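You operate a simulated robot arm through the tools that you are given. There is no shell and no other tool.

The job below is to be done with a simulated robot arm. You get a single attempt, and the scene is never put back.

JOB
Run the blue strip three marks back, five forward, three back.
Fine: leave the reverse lever on FWD.

It is judged by the outcome, as a careful person would: the job done as asked, and still so three seconds after it is handed in. It fails if anything else is knocked over, pushed out of place, dropped, spilled or broken.

ROBOT AND FRAMES
A 7-joint arm with a two-finger parallel gripper, fixed in place. Base frame: the origin is at the foot of the arm, x ahead of it, y to its left, z up; the work surface is at about z = 430. Readings come in mm, rad, newtons and seconds.
Its first joint turns from -2.897 to 2.897 rad. Payload 1.57 kg.
The tool frame sits at the grasp point between the pads (the TCP): z along the fingers, y along the line on which they close. The tips reach 30 mm beyond it. Largest opening 80 mm; finger width 17, thickness 12; the body of the gripper, 40 by 82 mm, starts 80 mm behind the TCP.
Orientation is that of the tool frame in the base frame, as a unit quaternion [w, x, y, z]. With the fingers straight down and closing along the base's y, the tool's x points along the base's -x, its y along +y and its z along -z.

CONTROLS
- The arm moves only by the tool nudge_tool. Its argument "increments" is text: rows parted by semicolons, each of 7 numbers parted by spaces: the turn, a rotation vector about the tool's x, y, z in rad, then the shift along the tool's x, y, z in mm, then the opening, from 0 (shut) to 1 (fully open). In form: rx ry rz dx dy dz hand; .... A call has 1 to 20 rows; each row shifts and turns the commanded pose from where the row before left it, along the tool's axes as they then stand. Each row takes 0.2 s and may step no farther than 50 mm and 0.15 rad from the row before; otherwise, or with a gripper value out of range, the whole call is refused. A pose out of reach is approached as far as the arm can. The call stops where the force on the tool passes 40 N (or 10 N more than at its start, if that is more) or the arm is blocked; 0.2 s more then pass. Each finger travels about 72 mm/s and halts on what it meets, pressing with about 37 N; the grip force reading is that of the motor and also rises with nothing between the fingers. The clock runs only during rows and for 0.2 s after the last one: add rows that do not move to give the fingers time. The reply holds the time, the measured pose of the TCP, the force on the tool along the base axes, the opening and the grip force, in the units named above and with some noise, with the torque about the TCP (base axes, N m) and any sound that the robot's microphone picked up.
- Cameras (640 x 400 px; columns grow to the right, rows downward): "scene" is fixed at [50, -647.8, 1336.6]; the picture's right is [0.78, -0.62, 0.00], its down [-0.34, -0.42, -0.84] and it looks along [0.52, 0.66, -0.54] (base axes); focal length 326 px, centre (320, 200). "wrist" rides on the gripper at [72, -7, -122] in the tool frame; the picture's right is [0.09, 1.00, 0.00], its down [-0.84, 0.08, -0.54] and it looks along [-0.54, 0.05, 0.84] (tool axes); focal length 238 px, centre (320, 200). There is no depth. A picture from a camera that has moved, and an enlarged one, comes with that camera's place and axes in the base frame and with its lens. The place of the scene camera against the robot may be out by one fixed shift of up to 25 mm in any direction.
- grab_frame(camera): a new picture of that camera. No time passes.
- raise_lower(by): slides the trunk up (or, below 0, down) by that many mm; the arm rides with it, the base frame stays. It gives what a move gives, with no picture.
- inspect(camera, box): a new picture of the part [left, top, right, bottom] of that camera's present view, enlarged. No time passes.
- close_job(): hands the job in; it is judged then, once.

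Places have to be worked out from the pictures, the camera data and where the tool is seen. Open the gripper and draw the arm clear of the work before you hand the job in, unless the task says otherwise.

The tools are called after "Emit:" as a command line: name --argument value ..., lists and objects as JSON in quotes. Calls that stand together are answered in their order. nudge_tool: Moves the arm, as the interface text tells. Its arguments: {"type":"object","properties":{"increments":{"type":"string"}},"required":["increments"]} The other tools are called the same way: raise_lower (by) slides the trunk up or down; grab_frame (camera) takes a picture; inspect (camera, box) takes an enlarged picture of a part of a camera's view; close_job () hands the job in.

At the start:

```text
time: 0.0
tcp_pos: [403.7, -148.2, 1019.8]
ee_rot: [0.0, 0.0, 1.0, 0.0]
ft_force: [0.2, 0.4, 0.3]
moment: [0.01, 0.01, -0.01]
opening: 79.8
grip_force: 0.1
trunk travel left (down, up): [-808.0, 182.0]
```

scene: 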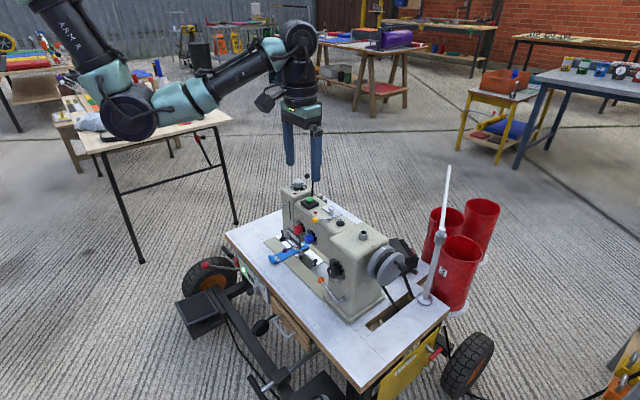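
wrist: 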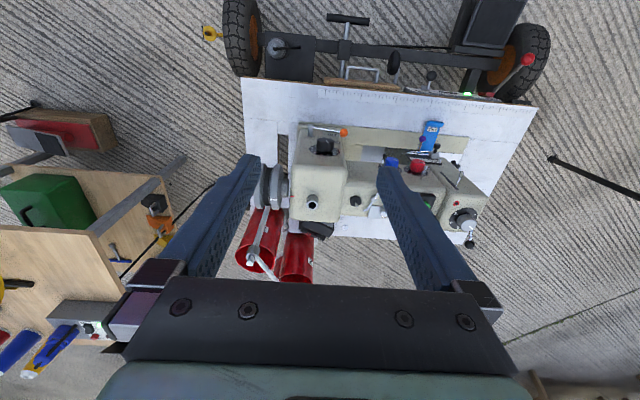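

The scene shows a sewing machine on a wheeled table with a blue strip under the foot. I'll look closer from both cameras to find the controls and marks.

Emit:
inspect --camera "scene" --box '[220, 170, 460, 320]'

Emit:
inspect --camera "scene" --box '[260, 210, 360, 272]'

Emit:
inspect --camera "wrist" --box '[370, 100, 530, 200]'

Emit:
inspect --camera "wrist" --box '[230, 0, 550, 250]'

```text
2.67 times, centred on (340, 245) of scene
camera zoom: at [50.0, -647.8, 1336.6], right [0.78, -0.62, 0.0], down [-0.34, -0.42, -0.84], along [0.52, 0.66, -0.54], focal length 870 px, centre (267, 80)
```

zoom: 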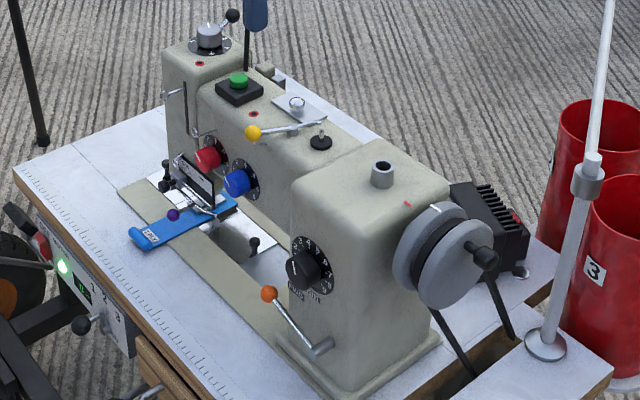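

```text
6.40 times, centred on (310, 241) of scene
camera zoom: at [50.0, -647.8, 1336.6], right [0.78, -0.62, 0.0], down [-0.34, -0.42, -0.84], along [0.52, 0.66, -0.54], focal length 2087 px, centre (384, -62)
```

zoom: 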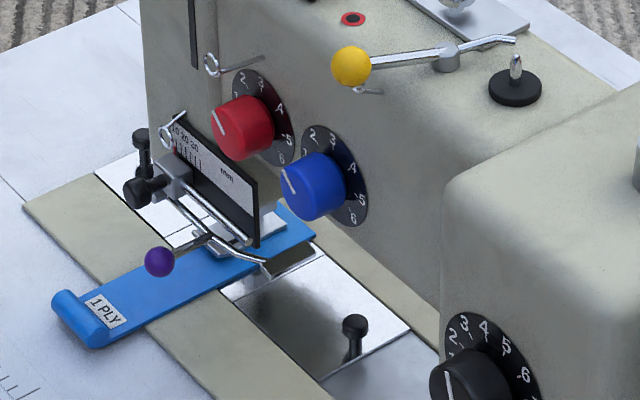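

```text
4.00 times, centred on (450, 150) of wrist
camera zoom: at [331.2, -154.8, 1141.3], right [-0.09, 1.0, 0.0], down [0.84, 0.08, 0.54], along [0.54, 0.05, -0.84], focal length 953 px, centre (-200, 400)
```

zoom: 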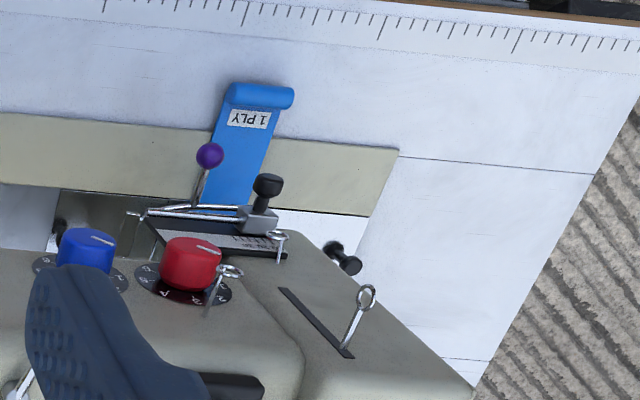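

```text
1.60 times, centred on (390, 125) of wrist
camera zoom: at [331.2, -154.8, 1141.3], right [-0.09, 1.0, 0.0], down [0.84, 0.08, 0.54], along [0.54, 0.05, -0.84], focal length 381 px, centre (208, 320)
```

zoom: 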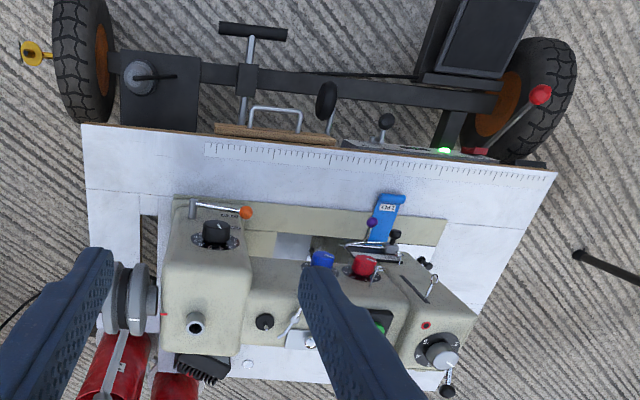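

The machine has many levers. I'll inspect each part: front panel, orange lever/dial, foot region, front pedals.

Emit:
inspect --camera "scene" --box '[220, 240, 300, 320]'

Emit:
inspect --camera "scene" --box '[275, 225, 325, 270]'

Emit:
inspect --camera "scene" --box '[310, 250, 370, 310]'

Emit:
inspect --camera "scene" --box '[275, 170, 355, 230]'

Emit:
inspect --camera "scene" --box '[170, 260, 350, 400]'

Emit:
inspect --camera "scene" --box '[350, 220, 510, 400]'

Emit:
inspect --camera "wrist" --box '[240, 60, 400, 160]'

Emit:
inspect --camera "wrist" --box '[320, 0, 560, 120]'

Emit:
inspect --camera "wrist" --box '[400, 115, 460, 165]'

```text
5.00 times, centred on (260, 280) of scene
camera zoom: at [50.0, -647.8, 1336.6], right [0.78, -0.62, 0.0], down [-0.34, -0.42, -0.84], along [0.52, 0.66, -0.54], focal length 1631 px, centre (620, -200)
```

zoom: 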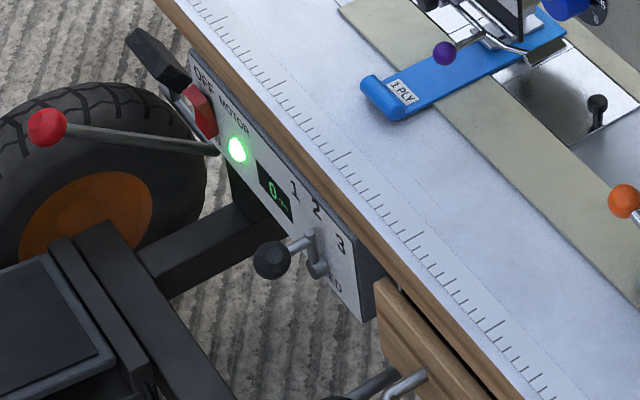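

```text
8.89 times, centred on (300, 248) of scene
camera zoom: at [50.0, -647.8, 1336.6], right [0.78, -0.62, 0.0], down [-0.34, -0.42, -0.84], along [0.52, 0.66, -0.54], focal length 2899 px, centre (498, -222)
```

zoom: 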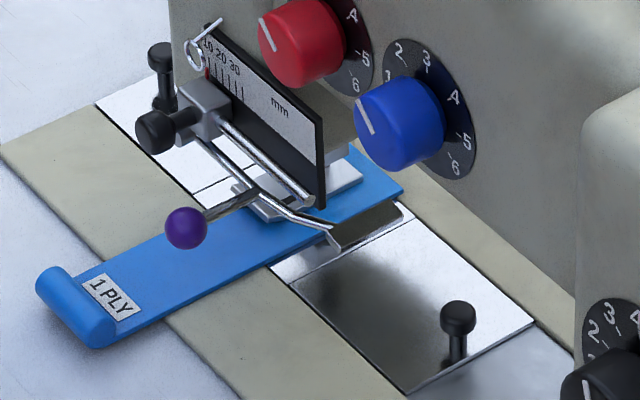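

```text
6.67 times, centred on (340, 280) of scene
camera zoom: at [50.0, -647.8, 1336.6], right [0.78, -0.62, 0.0], down [-0.34, -0.42, -0.84], along [0.52, 0.66, -0.54], focal length 2174 px, centre (187, -333)
```

zoom: 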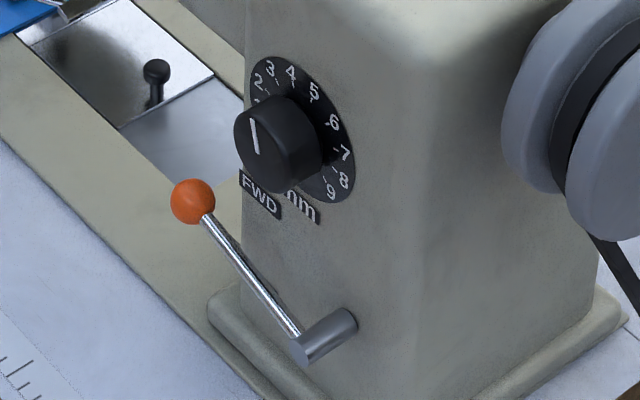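

```text
6.67 times, centred on (315, 200) of scene
camera zoom: at [50.0, -647.8, 1336.6], right [0.78, -0.62, 0.0], down [-0.34, -0.42, -0.84], along [0.52, 0.66, -0.54], focal length 2174 px, centre (353, 200)
```

zoom: 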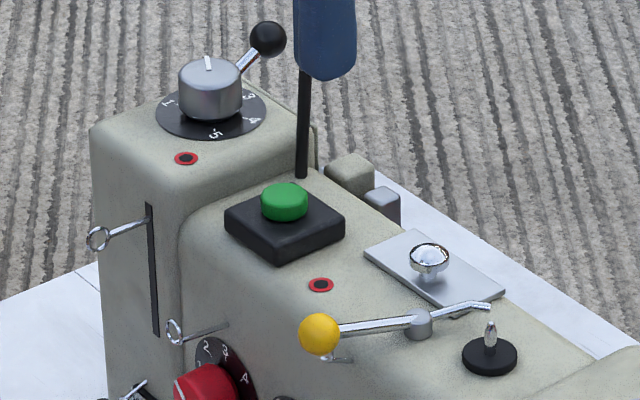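

```text
2.86 times, centred on (260, 330) of scene
camera zoom: at [50.0, -647.8, 1336.6], right [0.78, -0.62, 0.0], down [-0.34, -0.42, -0.84], along [0.52, 0.66, -0.54], focal length 932 px, centre (491, -171)
```

zoom: 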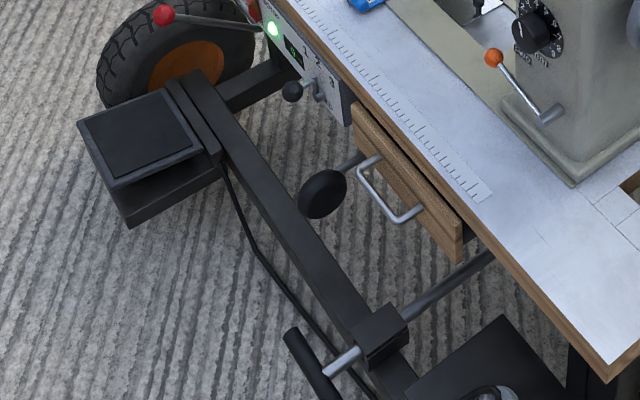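

```text
2.22 times, centred on (430, 310) of scene
camera zoom: at [50.0, -647.8, 1336.6], right [0.78, -0.62, 0.0], down [-0.34, -0.42, -0.84], along [0.52, 0.66, -0.54], focal length 725 px, centre (76, -44)
```

zoom: 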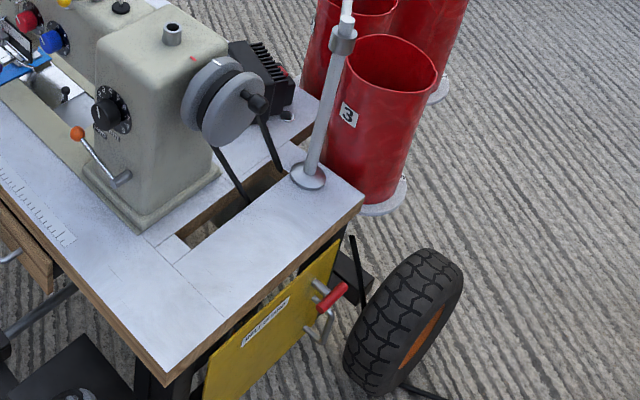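

```text
4.00 times, centred on (320, 110) of wrist
camera zoom: at [331.2, -154.8, 1141.3], right [-0.09, 1.0, 0.0], down [0.84, 0.08, 0.54], along [0.54, 0.05, -0.84], focal length 953 px, centre (320, 560)
```

zoom: 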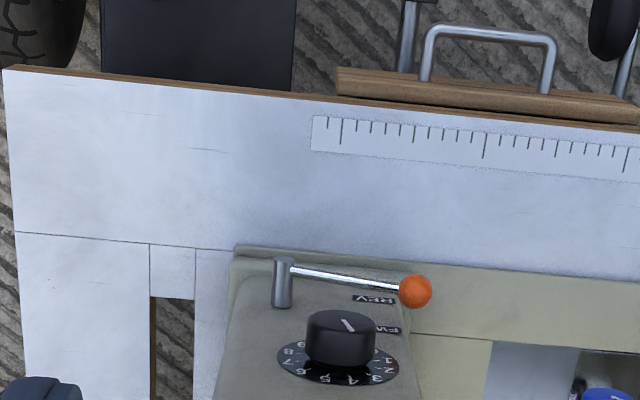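

```text
2.67 times, centred on (440, 60) of wrist
camera zoom: at [331.2, -154.8, 1141.3], right [-0.09, 1.0, 0.0], down [0.84, 0.08, 0.54], along [0.54, 0.05, -0.84], focal length 636 px, centre (0, 573)
```

zoom: 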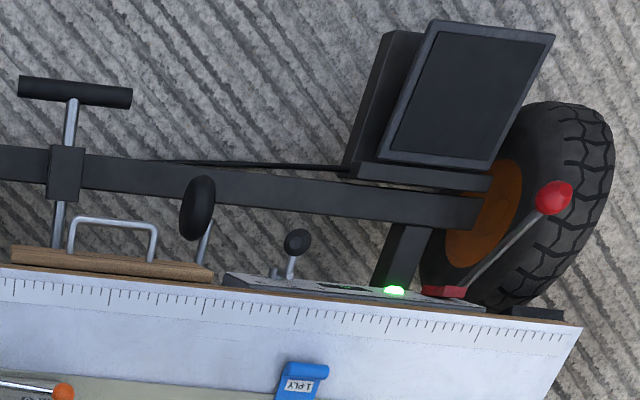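

```text
8.00 times, centred on (430, 140) of wrist
camera zoom: at [331.2, -154.8, 1141.3], right [-0.09, 1.0, 0.0], down [0.84, 0.08, 0.54], along [0.54, 0.05, -0.84], focal length 1907 px, centre (-560, 680)
```

zoom: 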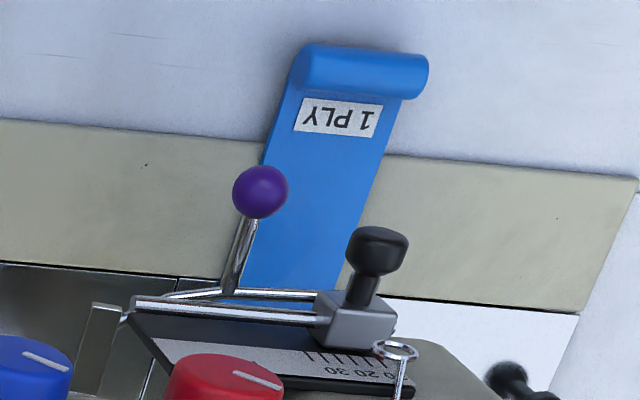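

Machine appears to sit on a table with front edge x≈418, y from about -355 to 475; the strip tab is about (500, 200) and the orange reverse lever (at FWD, REV label below) about (520, -75). I lower the trunk for closer wrist pictures; the tool at x≈404 stays in front of the machine.

Emit:
raise_lower --by -250

```text
time: 2.6
tcp_pos: [403.5, -148.2, 770.8]
ee_rot: [0.0, -0.001, 1.0, 0.0]
ft_force: [0.1, -0.4, -0.1]
moment: [-0.02, -0.02, 0.01]
opening: 80.2
grip_force: 0.0
trunk travel left (down, up): [-558.0, 432.0]
```

Lowered cleanly. Now I shift left (+y) toward the strip while shutting the hand to clear the camera's view.

Emit:
nudge_tool --increments "0 0 0 0 40 0 0; 0 0 0 0 40 0 0; 0 0 0 0 40 0 0; 0 0 0 0 40 0 0; 0 0 0 0 40 0 0; 0 0 0 0 40 0 0; 0 0 0 0 40 0 0; 0 0 0 0 0 0 0"

Emit:
grab_frame --camera "wrist"

Emit:
grab_frame --camera "scene"

```text
time: 4.4
tcp_pos: [401.7, 132.8, 769.7]
ee_rot: [0.0, 0.0, 1.0, 0.0]
ft_force: [1.0, -0.8, -0.1]
moment: [-0.02, 0.04, 0.0]
opening: 0.0
grip_force: 21.2
trunk travel left (down, up): [-558.0, 432.0]
```

```text
taken
camera wrist: at [330.6, 126.3, 890.9], right [-0.09, 1.0, 0.0], down [0.84, 0.08, 0.54], along [0.54, 0.05, -0.84], focal length 238 px, centre (320, 200)
```

wrist: 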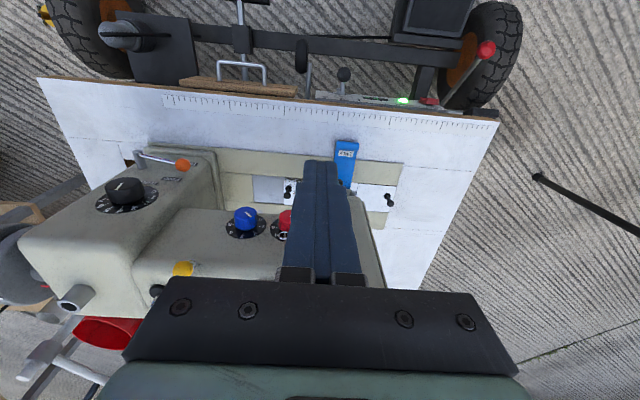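

```text
taken
```

scene: 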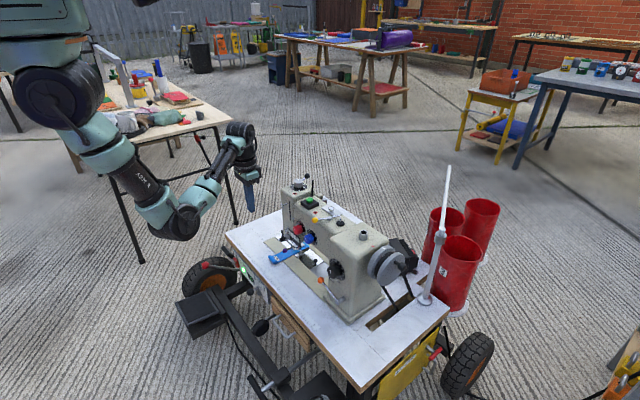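

The strip tab is at about (490–500, 194), orange ball ≈ (510, -79, 536). The fingers hide the needle area, so I move right a bit and look past them.

Emit:
nudge_tool --increments "0 0 0 20 -40 20 0; 0 0 0 20 -30 20 0; 0 0 0 0 -20 20 0; 0 0 0 0 0 0 0"

Emit:
grab_frame --camera "wrist"

Emit:
inspect --camera "wrist" --box '[340, 90, 500, 190]'

Emit:
inspect --camera "wrist" --box '[180, 100, 340, 200]'

```text
time: 5.4
tcp_pos: [363.0, 42.6, 711.0]
ee_rot: [0.0, -0.001, 1.0, 0.0]
ft_force: [0.4, -0.9, 0.0]
moment: [0.01, -0.01, 0.02]
opening: 0.0
grip_force: 21.5
trunk travel left (down, up): [-558.0, 432.0]
```

```text
taken
camera wrist: at [291.3, 35.4, 831.3], right [-0.09, 1.0, 0.0], down [0.84, 0.08, 0.54], along [0.54, 0.05, -0.84], focal length 238 px, centre (320, 200)
```

wrist: 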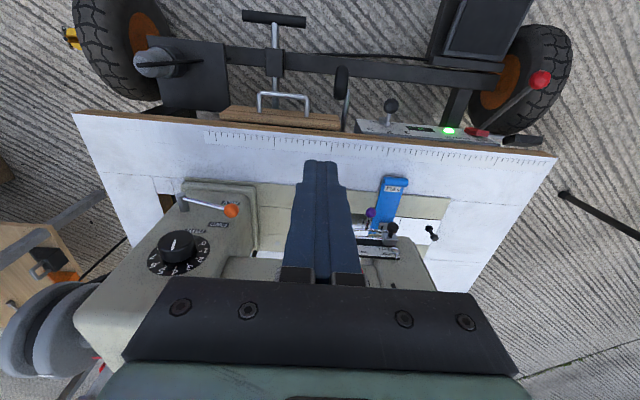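

```text
4.00 times, centred on (420, 140) of wrist
camera zoom: at [291.3, 35.4, 831.3], right [-0.09, 1.0, 0.0], down [0.84, 0.08, 0.54], along [0.54, 0.05, -0.84], focal length 953 px, centre (-80, 440)
```

zoom: 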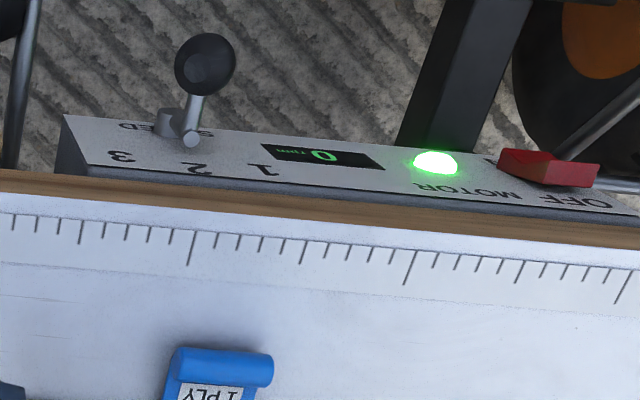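

```text
4.00 times, centred on (260, 150) of wrist
camera zoom: at [291.3, 35.4, 831.3], right [-0.09, 1.0, 0.0], down [0.84, 0.08, 0.54], along [0.54, 0.05, -0.84], focal length 953 px, centre (560, 400)
```

zoom: 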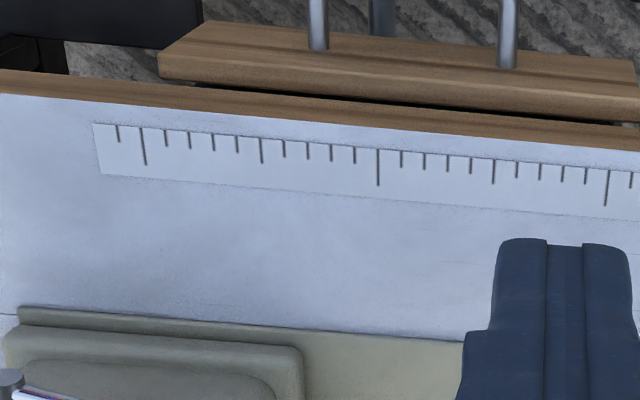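

The panel shows motor ON (green light), speed lever around 2, readout 0. I look closer at the strip and needle area.

Emit:
inspect --camera "wrist" --box '[350, 165, 450, 265]'

Emit:
inspect --camera "wrist" --box '[130, 175, 260, 295]'

Emit:
inspect --camera "wrist" --box '[130, 0, 380, 140]'

```text
4.00 times, centred on (400, 215) of wrist
camera zoom: at [291.3, 35.4, 831.3], right [-0.09, 1.0, 0.0], down [0.84, 0.08, 0.54], along [0.54, 0.05, -0.84], focal length 953 px, centre (0, 140)
```

zoom: 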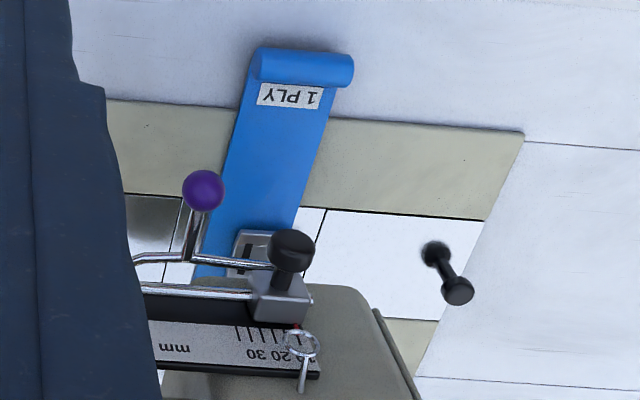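

```text
3.33 times, centred on (195, 235) of wrist
camera zoom: at [291.3, 35.4, 831.3], right [-0.09, 1.0, 0.0], down [0.84, 0.08, 0.54], along [0.54, 0.05, -0.84], focal length 794 px, centre (737, 83)
```

zoom: 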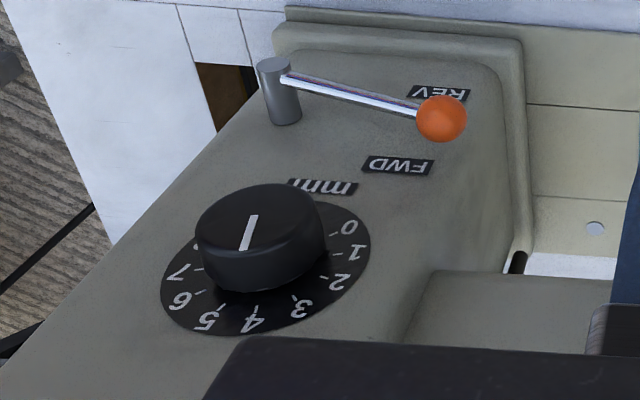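

```text
2.56 times, centred on (255, 70) of wrist
camera zoom: at [291.3, 35.4, 831.3], right [-0.09, 1.0, 0.0], down [0.84, 0.08, 0.54], along [0.54, 0.05, -0.84], focal length 610 px, centre (486, 533)
```

zoom: 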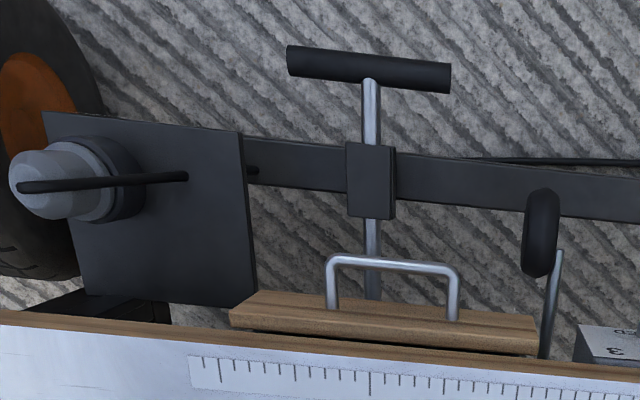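

The reverse lever pivots at ≈(505,-163,513) with its ball at ≈(511,-80,537), raised about 15° – the FWD position. I move down for a closer look at the strip and foot, staying in front of the machine.

Emit:
nudge_tool --increments "0 0 0 0 20 40 0; 0 0 0 0 20 40 0; 0 0 0 -20 20 40 0; 0 0 0 -20 0 0 0; 0 0 0 0 0 0 0"

Emit:
grab_frame --camera "wrist"

Emit:
grab_frame --camera "scene"

Emit:
inspect --camera "wrist" --box '[340, 140, 480, 260]'

```text
time: 6.6
tcp_pos: [402.8, 103.8, 590.6]
ee_rot: [0.001, 0.0, 1.0, 0.0]
ft_force: [0.6, 0.0, 0.0]
moment: [0.0, 0.04, 0.02]
opening: 0.0
grip_force: 21.4
trunk travel left (down, up): [-558.0, 432.0]
```

```text
taken
camera wrist: at [331.4, 96.4, 711.6], right [-0.09, 1.0, 0.0], down [0.84, 0.08, 0.54], along [0.54, 0.05, -0.84], focal length 238 px, centre (320, 200)
```

wrist: 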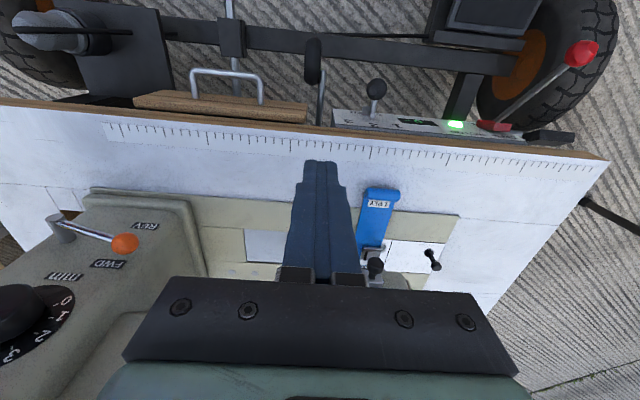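

```text
taken
```

scene: 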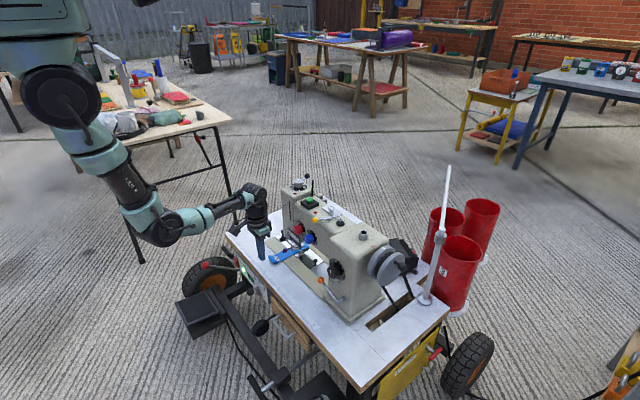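

```text
3.33 times, centred on (410, 200) of wrist
camera zoom: at [331.4, 96.4, 711.6], right [-0.09, 1.0, 0.0], down [0.84, 0.08, 0.54], along [0.54, 0.05, -0.84], focal length 794 px, centre (20, 200)
```

zoom: 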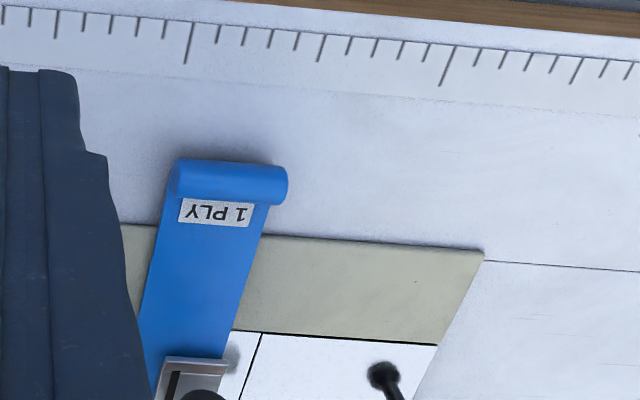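

No marks visible on the strip's front part. I check the handwheel, the yellow panel text and the dial from the scene camera.

Emit:
inspect --camera "scene" --box '[350, 220, 420, 300]'

Emit:
inspect --camera "scene" --box '[375, 320, 455, 400]'

Emit:
inspect --camera "scene" --box '[320, 250, 350, 280]'

Emit:
inspect --camera "scene" --box '[285, 225, 325, 260]'

Emit:
inspect --camera "wrist" --box '[300, 60, 480, 150]'

```text
5.00 times, centred on (385, 260) of scene
camera zoom: at [50.0, -647.8, 1336.6], right [0.78, -0.62, 0.0], down [-0.34, -0.42, -0.84], along [0.52, 0.66, -0.54], focal length 1631 px, centre (-5, -100)
```

zoom: 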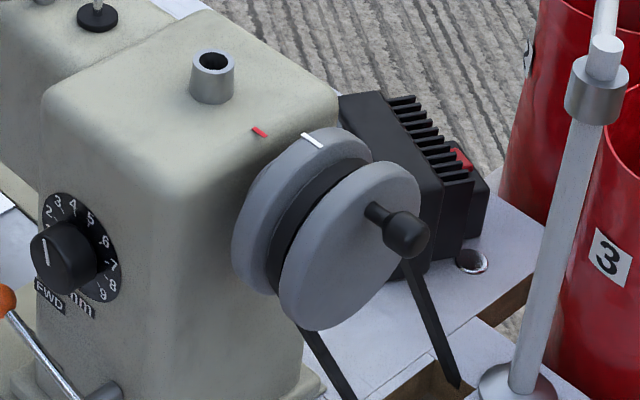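

```text
5.00 times, centred on (415, 360) of scene
camera zoom: at [50.0, -647.8, 1336.6], right [0.78, -0.62, 0.0], down [-0.34, -0.42, -0.84], along [0.52, 0.66, -0.54], focal length 1631 px, centre (-155, -600)
```

zoom: 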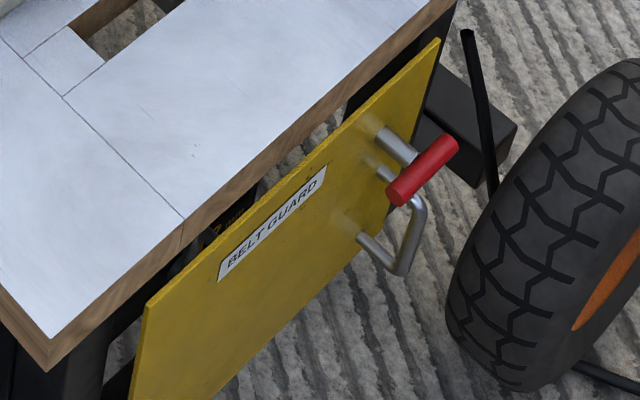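

```text
13.33 times, centred on (335, 265) of scene
camera zoom: at [50.0, -647.8, 1336.6], right [0.78, -0.62, 0.0], down [-0.34, -0.42, -0.84], along [0.52, 0.66, -0.54], focal length 4349 px, centre (120, -667)
```

zoom: 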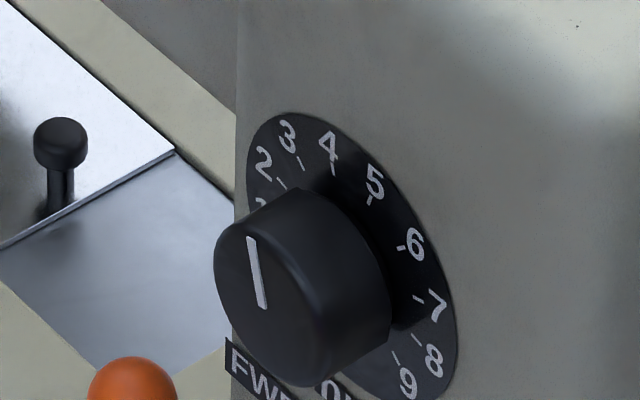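

```text
11.43 times, centred on (305, 242) of scene
camera zoom: at [50.0, -647.8, 1336.6], right [0.78, -0.62, 0.0], down [-0.34, -0.42, -0.84], along [0.52, 0.66, -0.54], focal length 3727 px, centre (491, -286)
```

zoom: 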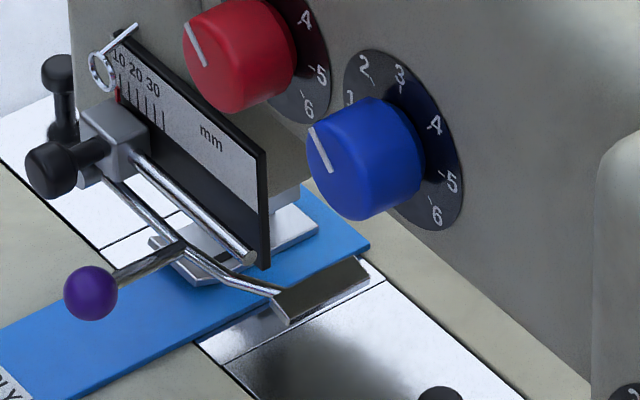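

```text
3.56 times, centred on (390, 105) of wrist
camera zoom: at [331.4, 96.4, 711.6], right [-0.09, 1.0, 0.0], down [0.84, 0.08, 0.54], along [0.54, 0.05, -0.84], focal length 848 px, centre (71, 538)
```

zoom: 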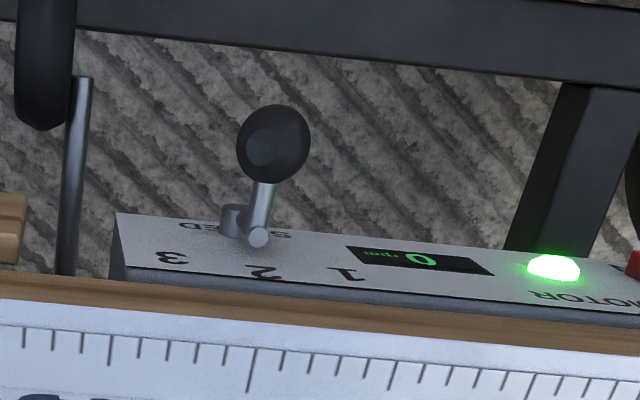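

Key details: the handwheel carries a white mark next to a red index mark on the housing, and zooms are re-rendered sharply. I zoom harder on strip, wheel, and head.

Emit:
inspect --camera "scene" --box '[296, 236, 320, 252]'

Emit:
inspect --camera "scene" --box '[264, 244, 304, 270]'

Emit:
inspect --camera "scene" --box '[385, 240, 415, 260]'

Emit:
inspect --camera "scene" --box '[280, 170, 330, 200]'

Emit:
inspect --camera "scene" --box '[330, 240, 420, 330]'

```text
16.00 times, centred on (308, 244) of scene
camera zoom: at [50.0, -647.8, 1336.6], right [0.78, -0.62, 0.0], down [-0.34, -0.42, -0.84], along [0.52, 0.66, -0.54], focal length 5218 px, centre (512, -504)
```

zoom: 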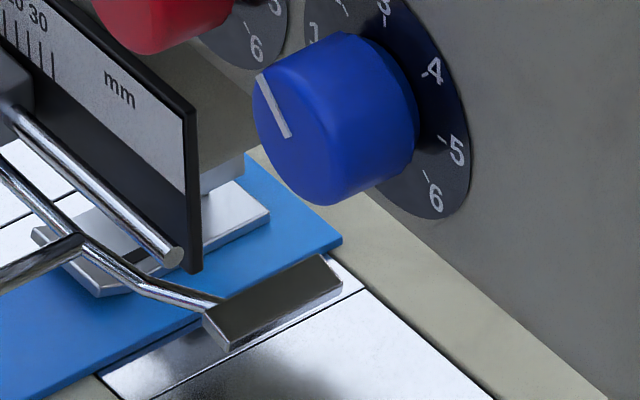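

```text
15.38 times, centred on (284, 257) of scene
camera zoom: at [50.0, -647.8, 1336.6], right [0.78, -0.62, 0.0], down [-0.34, -0.42, -0.84], along [0.52, 0.66, -0.54], focal length 5018 px, centre (874, -677)
```

zoom: 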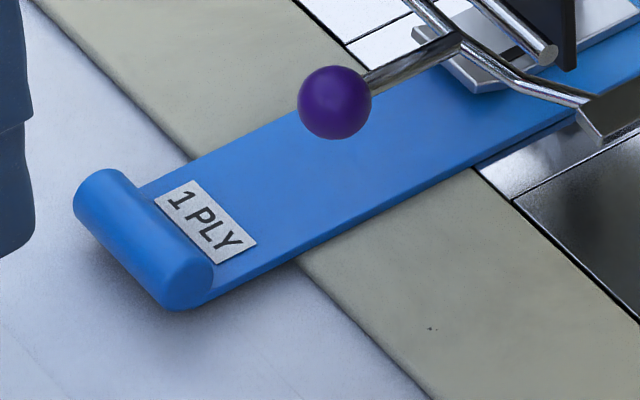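

```text
16.00 times, centred on (400, 250) of scene
camera zoom: at [50.0, -647.8, 1336.6], right [0.78, -0.62, 0.0], down [-0.34, -0.42, -0.84], along [0.52, 0.66, -0.54], focal length 5218 px, centre (-960, -600)
```

zoom: 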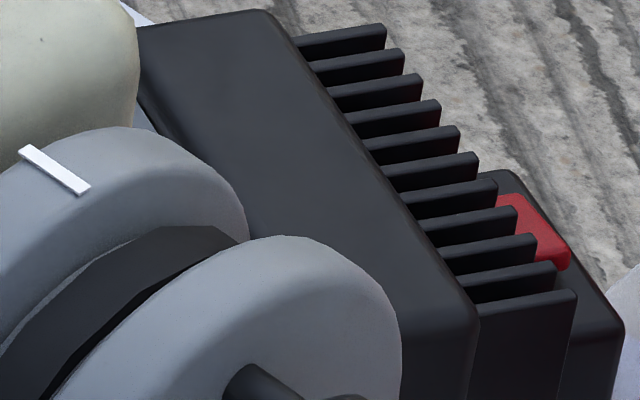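

```text
12.80 times, centred on (305, 185) of scene
camera zoom: at [50.0, -647.8, 1336.6], right [0.78, -0.62, 0.0], down [-0.34, -0.42, -0.84], along [0.52, 0.66, -0.54], focal length 4175 px, centre (512, 392)
```

zoom: 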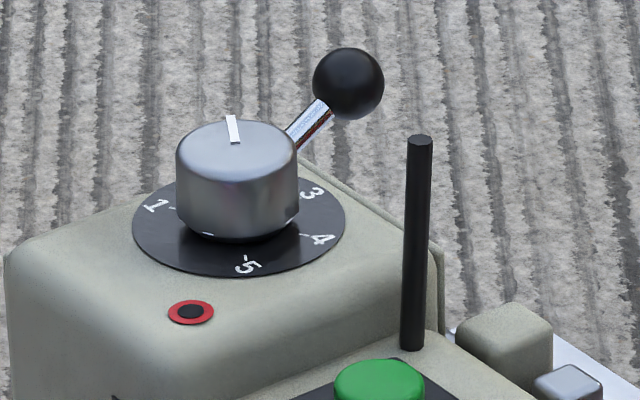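

```text
4.44 times, centred on (375, 285) of scene
camera zoom: at [50.0, -647.8, 1336.6], right [0.78, -0.62, 0.0], down [-0.34, -0.42, -0.84], along [0.52, 0.66, -0.54], focal length 1450 px, centre (76, -178)
```

zoom: 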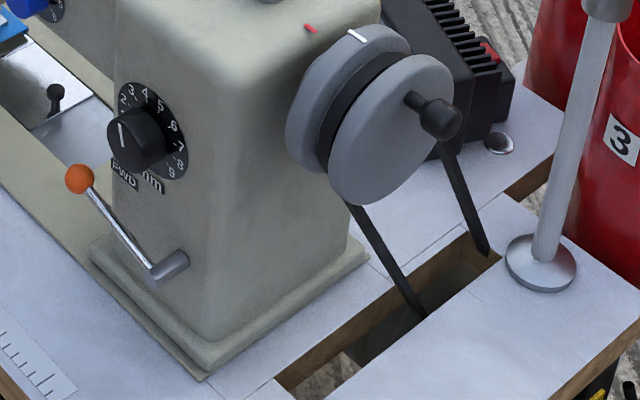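

No printed scale lies along the strip; the wheel's white mark against the red housing index is what counts off each stitch (the dial reads about 4 mm). The crank wheel is at about (600,-260,685), so I go up and over to the right side, turning the tool so the camera looks at the wheel from outside.

Emit:
nudge_tool --increments "0 0 0 0 0 -38 0; 0 0 0 0 0 -38 0; 0 0 0 0 0 -38 0; 0 0 0 0 0 -38 0; 0 0 0 0 -20 -38 0; 0 0 0 0 -45 0 0; 0 0 0 0 -45 0 0; 0 0 0 0 -45 0 0; 0 0 0 0 -45 0 0; 0 0 0 0 -45 0 0; 0 0 0 0 -45 0 0; 0 0 0 0 -45 0 0; 0 0 0 0 -45 0 0; 0 0 0 0 -45 0 0; 0 0 0 0 -40 0 0; 0 0 0 0 0 0 0"

Emit:
grab_frame --camera "scene"

Emit:
grab_frame --camera "wrist"

```text
time: 10.0
tcp_pos: [402.6, -363.4, 781.2]
ee_rot: [-0.001, -0.001, 1.0, 0.0]
ft_force: [-0.4, 0.2, 0.6]
moment: [0.0, 0.0, -0.01]
opening: 0.0
grip_force: 21.0
out of reach, approached as far as the arm can: row 5
trunk travel left (down, up): [-558.0, 432.0]
```

```text
taken
```

scene: 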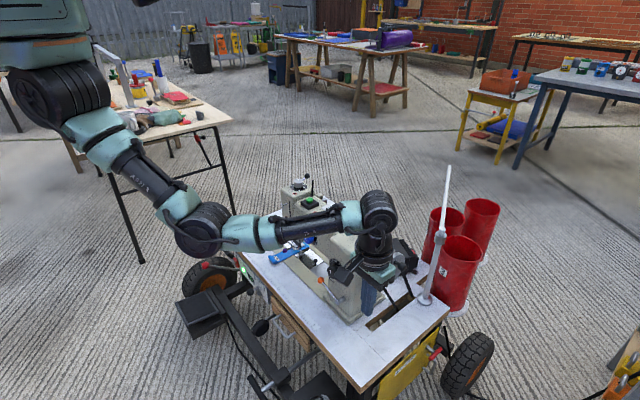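

```text
taken
camera wrist: at [331.0, -369.7, 901.3], right [-0.09, 1.0, 0.0], down [0.84, 0.08, 0.54], along [0.54, 0.05, -0.84], focal length 238 px, centre (320, 200)
```

wrist: 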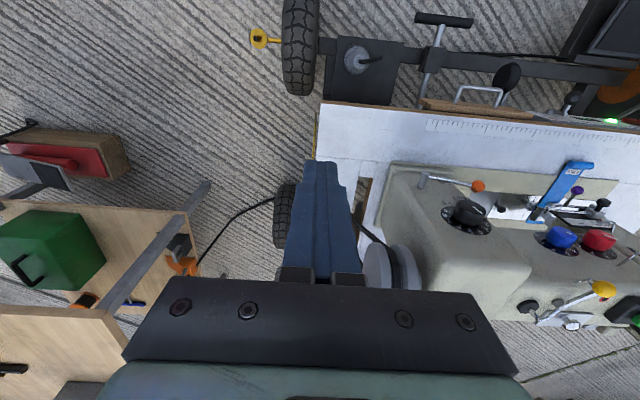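

Over the wheel's outer front. Now I rotate the tool -90° about its axis so the camera looks toward +y and the fingers close along x.

Emit:
nudge_tool --increments "0 0 -0.1428 0 0 0 0; 0 0 -0.1428 0 0 0 0; 0 0 -0.1428 0 0 0 0; 0 0 -0.1428 0 0 0 0; 0 0 -0.1428 0 0 0 0; 0 0 -0.1428 0 0 0 0; 0 0 -0.1428 0 0 0 0; 0 0 -0.1428 0 0 0 0; 0 0 -0.1428 0 0 0 0; 0 0 -0.1428 0 0 0 0; 0 0 -0.1428 0 0 0 0; 0 0 0 40 -30 0 0; 0 0 0 0 -20 0 0; 0 0 0 0 0 0 0"

Emit:
grab_frame --camera "scene"

Emit:
grab_frame --camera "wrist"

```text
time: 13.0
tcp_pos: [454.0, -402.2, 779.9]
ee_rot: [-0.001, 0.708, -0.706, 0.001]
ft_force: [-0.5, 0.2, -0.9]
moment: [-0.01, 0.01, -0.02]
opening: 0.2
grip_force: 21.8
trunk travel left (down, up): [-558.0, 432.0]
```

```text
taken
```

scene: 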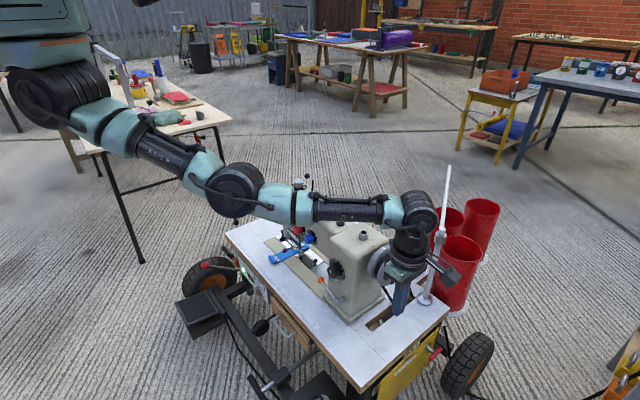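

```text
taken
camera wrist: at [460.7, -474.7, 900.8], right [-1.0, -0.09, 0.0], down [-0.08, 0.84, 0.54], along [-0.05, 0.54, -0.84], focal length 238 px, centre (320, 200)
```

wrist: 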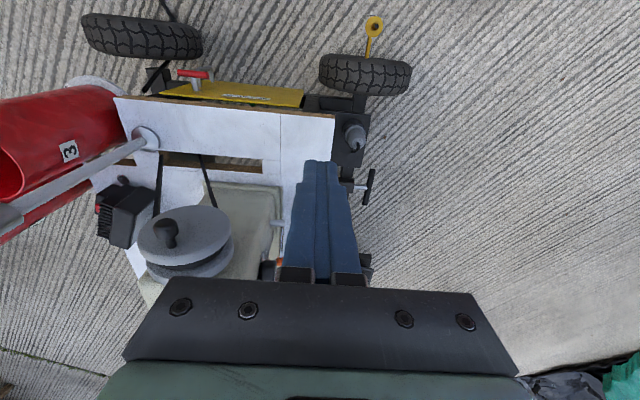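

The wheel is clearly visible now. I zoom on it to locate centre, rim and crank knob.

Emit:
inspect --camera "wrist" --box '[120, 180, 260, 290]'

Emit:
inspect --camera "wrist" --box '[80, 90, 380, 290]'

```text
3.64 times, centred on (190, 235) of wrist
camera zoom: at [460.7, -474.7, 900.8], right [-1.0, -0.09, 0.0], down [-0.08, 0.84, 0.54], along [-0.05, 0.54, -0.84], focal length 867 px, centre (793, 73)
```

zoom: 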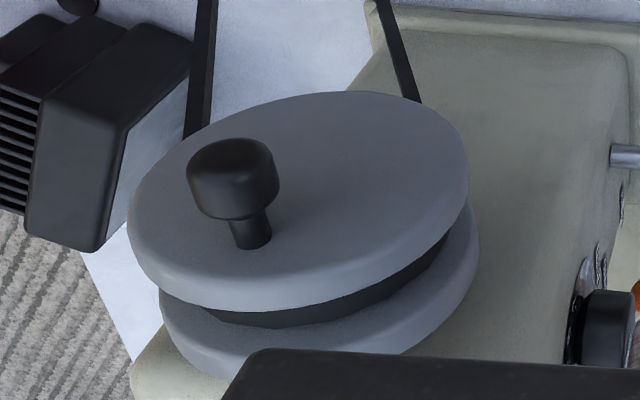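

```text
2.00 times, centred on (230, 190) of wrist
camera zoom: at [460.7, -474.7, 900.8], right [-1.0, -0.09, 0.0], down [-0.08, 0.84, 0.54], along [-0.05, 0.54, -0.84], focal length 477 px, centre (500, 220)
```

zoom: 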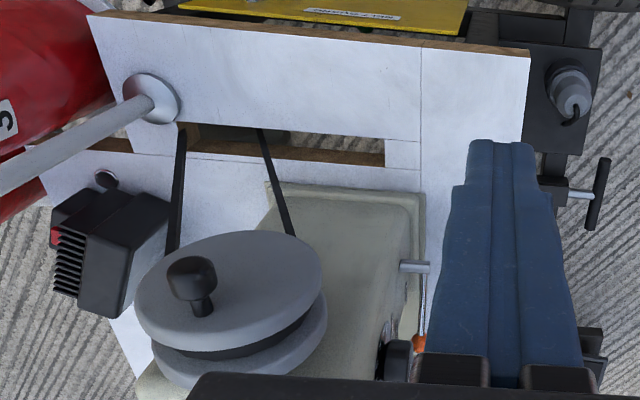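

I estimate the wheel face centre ≈(611,-264,671), radius ≈60, and the crank knob ≈(615,-290,697), ~28 mm wide. To pin this down I tilt the tool so the camera looks nearly face-on at the wheel.

Emit:
nudge_tool --increments "0 -0.15 0 0 0 0 0; 0 -0.15 0 0 0 0 0; 0 -0.15 0 0 0 0 0; 0 -0.15 0 0 0 0 0; 0 -0.15 0 0 0 0 0; 0 -0.15 0 0 0 0 0; 0 0 0 0 -20 0 0; 0 0 0 23 -20 19 0; 0 0 0 23 0 19 0; 0 0 0 23 0 19 0; 0 0 0 23 0 19 0; 0 0 0 0 0 0 0"

Emit:
grab_frame --camera "wrist"

Emit:
grab_frame --camera "scene"

```text
time: 15.6
tcp_pos: [371.6, -272.8, 789.1]
ee_rot: [-0.308, 0.637, -0.637, -0.307]
ft_force: [-0.4, -1.2, -0.6]
moment: [0.01, 0.0, 0.03]
opening: 0.0
grip_force: 21.3
out of reach, approached as far as the arm can: row 1, 2, 3, 4, 5, 6, 7, 8, 9, 10, 11
trunk travel left (down, up): [-558.0, 432.0]
```

```text
taken
camera wrist: at [378.8, -413.2, 806.9], right [-1.0, -0.06, -0.07], down [-0.08, 0.1, 0.99], along [-0.05, 0.99, -0.1], focal length 238 px, centre (320, 200)
```

wrist: 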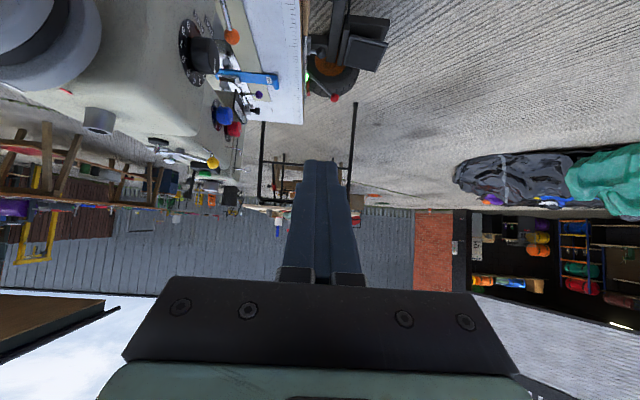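

```text
taken
```

scene: 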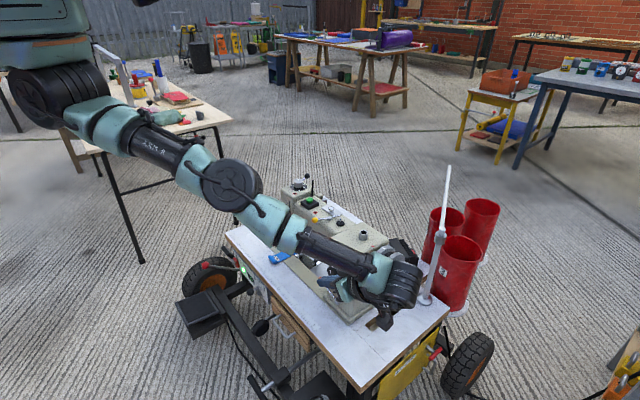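

The tilted pose was out of reach (trunk too high for it), but nothing was touched. I undo the tilt and draw back toward the base so the trunk can be lowered safely.

Emit:
nudge_tool --increments "0 0.15 0 0 0 0 0; 0 0.15 0 0 0 0 0; 0 0.15 0 0 0 0 0; 0 0.15 0 0 0 0 0; 0 0.15 0 0 0 0 0; 0 0.15 0 0 0 0 0; 0 0 0 0 0 0 0"

```text
time: 17.2
tcp_pos: [466.5, -381.2, 729.0]
ee_rot: [0.001, -0.707, 0.708, -0.001]
ft_force: [-0.5, 0.2, 0.2]
moment: [0.03, -0.01, 0.0]
opening: 0.0
grip_force: 21.1
out of reach, approached as far as the arm can: row 1, 2, 3, 4, 5, 6
trunk travel left (down, up): [-558.0, 432.0]
```

Tool is vertical again; I check it has settled before retracting.

Emit:
nudge_tool --increments "0 0 0 0 0 0 0; 0 0 0 0 0 0 0"

```text
time: 17.8
tcp_pos: [465.8, -380.1, 728.9]
ee_rot: [0.001, 0.708, -0.707, 0.0]
ft_force: [-0.3, -0.3, 0.0]
moment: [0.01, -0.04, -0.01]
opening: 0.0
grip_force: 21.8
trunk travel left (down, up): [-558.0, 432.0]
```

Settled at (466,-380,729). Retracting to about (380,-200,780).

Emit:
nudge_tool --increments "0 0 0 0 30 -25 0; 0 0 0 -20 30 -25 0; 0 0 0 -40 30 0 0; 0 0 0 -40 20 0 0; 0 0 0 -40 0 0 0; 0 0 0 -40 0 0 0; 0 0 0 0 0 0 0"

Emit:
grab_frame --camera "scene"

```text
time: 19.4
tcp_pos: [493.1, -325.6, 698.0]
ee_rot: [0.0, 0.707, -0.707, 0.0]
ft_force: [0.0, -0.3, -0.4]
moment: [-0.01, 0.0, -0.01]
opening: 0.0
grip_force: 21.4
out of reach, approached as far as the arm can: row 1, 2, 3, 4, 5, 6
trunk travel left (down, up): [-558.0, 432.0]
```

```text
taken
```

scene: 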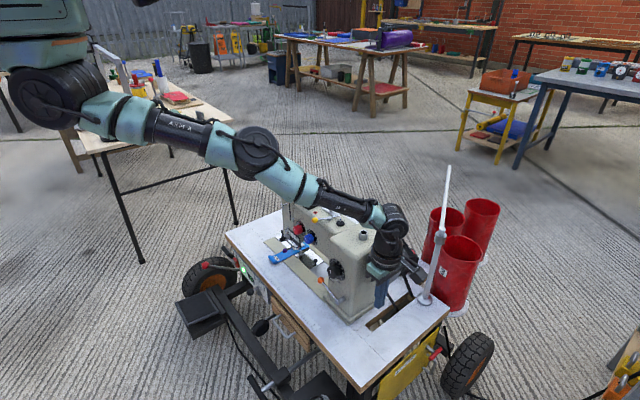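

The solver drifted a little (upper height limit), now at (493,-326,698) with no contact. I'll test small reachable moves: outward in -y, slightly up, then +x, opening the hand so the camera can see the crank between the fingers.

Emit:
nudge_tool --increments "0 0 0 25 0 0 1; 0 0 0 25 0 -10 1; 0 0 0 0 -25 -10 1; 0 0 0 0 -25 -10 1; 0 0 0 0 0 0 1; 0 0 0 0 0 0 1"

Emit:
grab_frame --camera "scene"

Emit:
grab_frame --camera "wrist"

```text
time: 20.8
tcp_pos: [514.2, -336.4, 745.7]
ee_rot: [0.001, -0.707, 0.707, 0.001]
ft_force: [-0.3, 1.2, -0.2]
moment: [0.03, 0.0, 0.04]
opening: 80.1
grip_force: 0.2
out of reach, approached as far as the arm can: row 1, 2, 3, 4
trunk travel left (down, up): [-558.0, 432.0]
```

```text
taken
```

scene: 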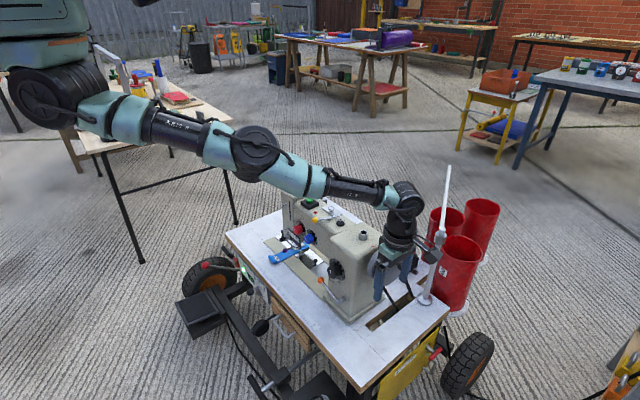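

```text
taken
camera wrist: at [521.3, -407.3, 867.4], right [-1.0, -0.09, 0.0], down [-0.08, 0.84, 0.54], along [-0.05, 0.54, -0.84], focal length 238 px, centre (320, 200)
```

wrist: 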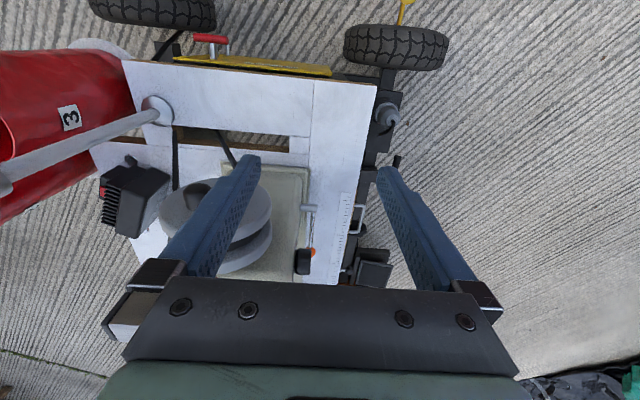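

The arm is near full stretch with the trunk this high, so I lower the trunk 100 mm; the tool at (514,-336) is outside the machine's side and has free space below.

Emit:
raise_lower --by -100

Emit:
grab_frame --camera "scene"

```text
time: 22.1
tcp_pos: [513.9, -336.0, 647.2]
ee_rot: [0.0, 0.708, -0.706, -0.001]
ft_force: [0.8, 0.4, -0.3]
moment: [-0.01, 0.0, -0.01]
opening: 80.2
grip_force: 0.0
trunk travel left (down, up): [-458.0, 532.0]
```

```text
taken
```

scene: 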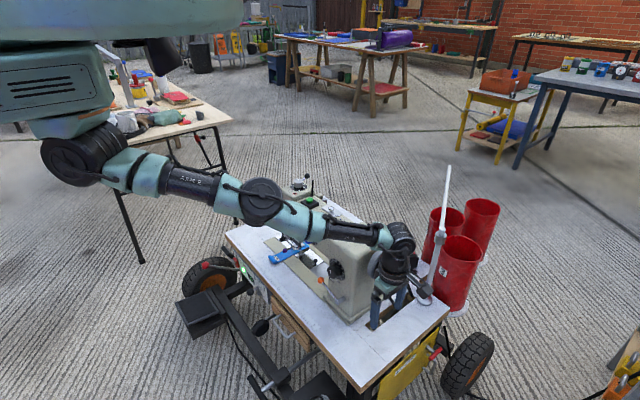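

Now I test whether moving outward (+x, up) is reachable from the lower trunk.

Emit:
nudge_tool --increments "0 0 0 15 0 -20 1; 0 0 0 15 0 -20 1; 0 0 0 10 0 -20 1; 0 0 0 0 0 0 1"

```text
time: 23.1
tcp_pos: [511.7, -372.2, 707.2]
ee_rot: [0.001, 0.707, -0.707, 0.0]
ft_force: [-0.5, 0.1, 0.0]
moment: [-0.02, -0.01, -0.03]
opening: 79.9
grip_force: 0.0
out of reach, approached as far as the arm can: row 2
trunk travel left (down, up): [-458.0, 532.0]
```

That works nearly fully; I lower the trunk another 100 mm and raise the tool relative to it, gaining reach.

Emit:
raise_lower --by -100

Emit:
nudge_tool --increments "0 0 0 0 0 -30 1; 0 0 0 0 0 -30 1; 0 0 0 0 0 -30 1; 0 0 0 0 0 -30 1; 0 0 0 0 -20 -10 1; 0 0 0 0 -20 0 1; 0 0 0 0 0 0 1"

Emit:
grab_frame --camera "scene"

Emit:
grab_frame --camera "wrist"

```text
time: 24.4
tcp_pos: [511.4, -371.6, 608.6]
ee_rot: [0.0, 0.708, -0.707, 0.0]
ft_force: [0.7, 0.6, -0.7]
moment: [0.0, 0.0, 0.02]
opening: 80.0
grip_force: 0.0
trunk travel left (down, up): [-358.0, 632.0]
```

```text
time: 26.0
tcp_pos: [540.7, -363.6, 737.6]
ee_rot: [0.001, -0.707, 0.707, 0.001]
ft_force: [0.1, 0.3, 0.4]
moment: [0.01, 0.0, -0.02]
opening: 80.2
grip_force: 0.1
out of reach, approached as far as the arm can: row 1, 2, 3, 5, 6
trunk travel left (down, up): [-358.0, 632.0]
```

```text
taken
```

scene: 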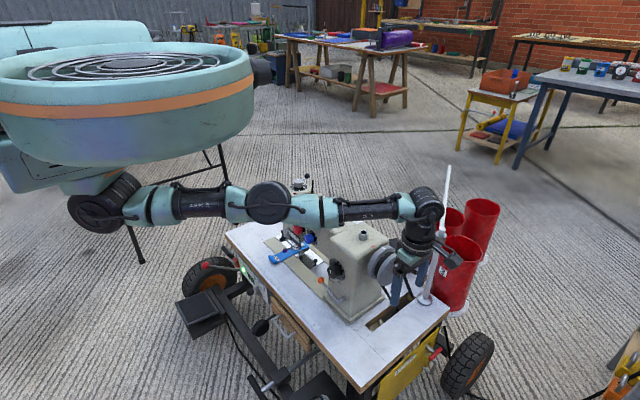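

```text
taken
camera wrist: at [547.5, -435.9, 858.3], right [-1.0, -0.09, 0.0], down [-0.08, 0.84, 0.54], along [-0.05, 0.54, -0.84], focal length 238 px, centre (320, 200)
```

wrist: 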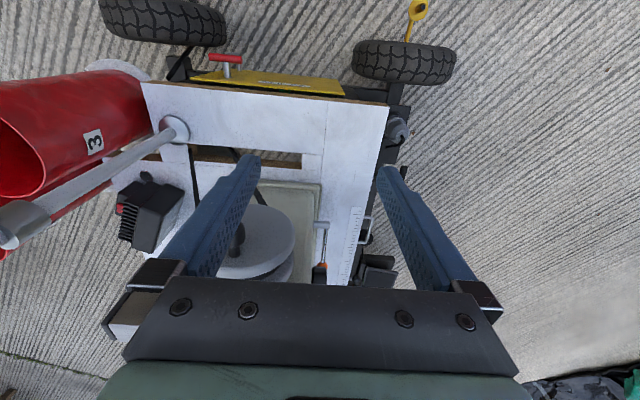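

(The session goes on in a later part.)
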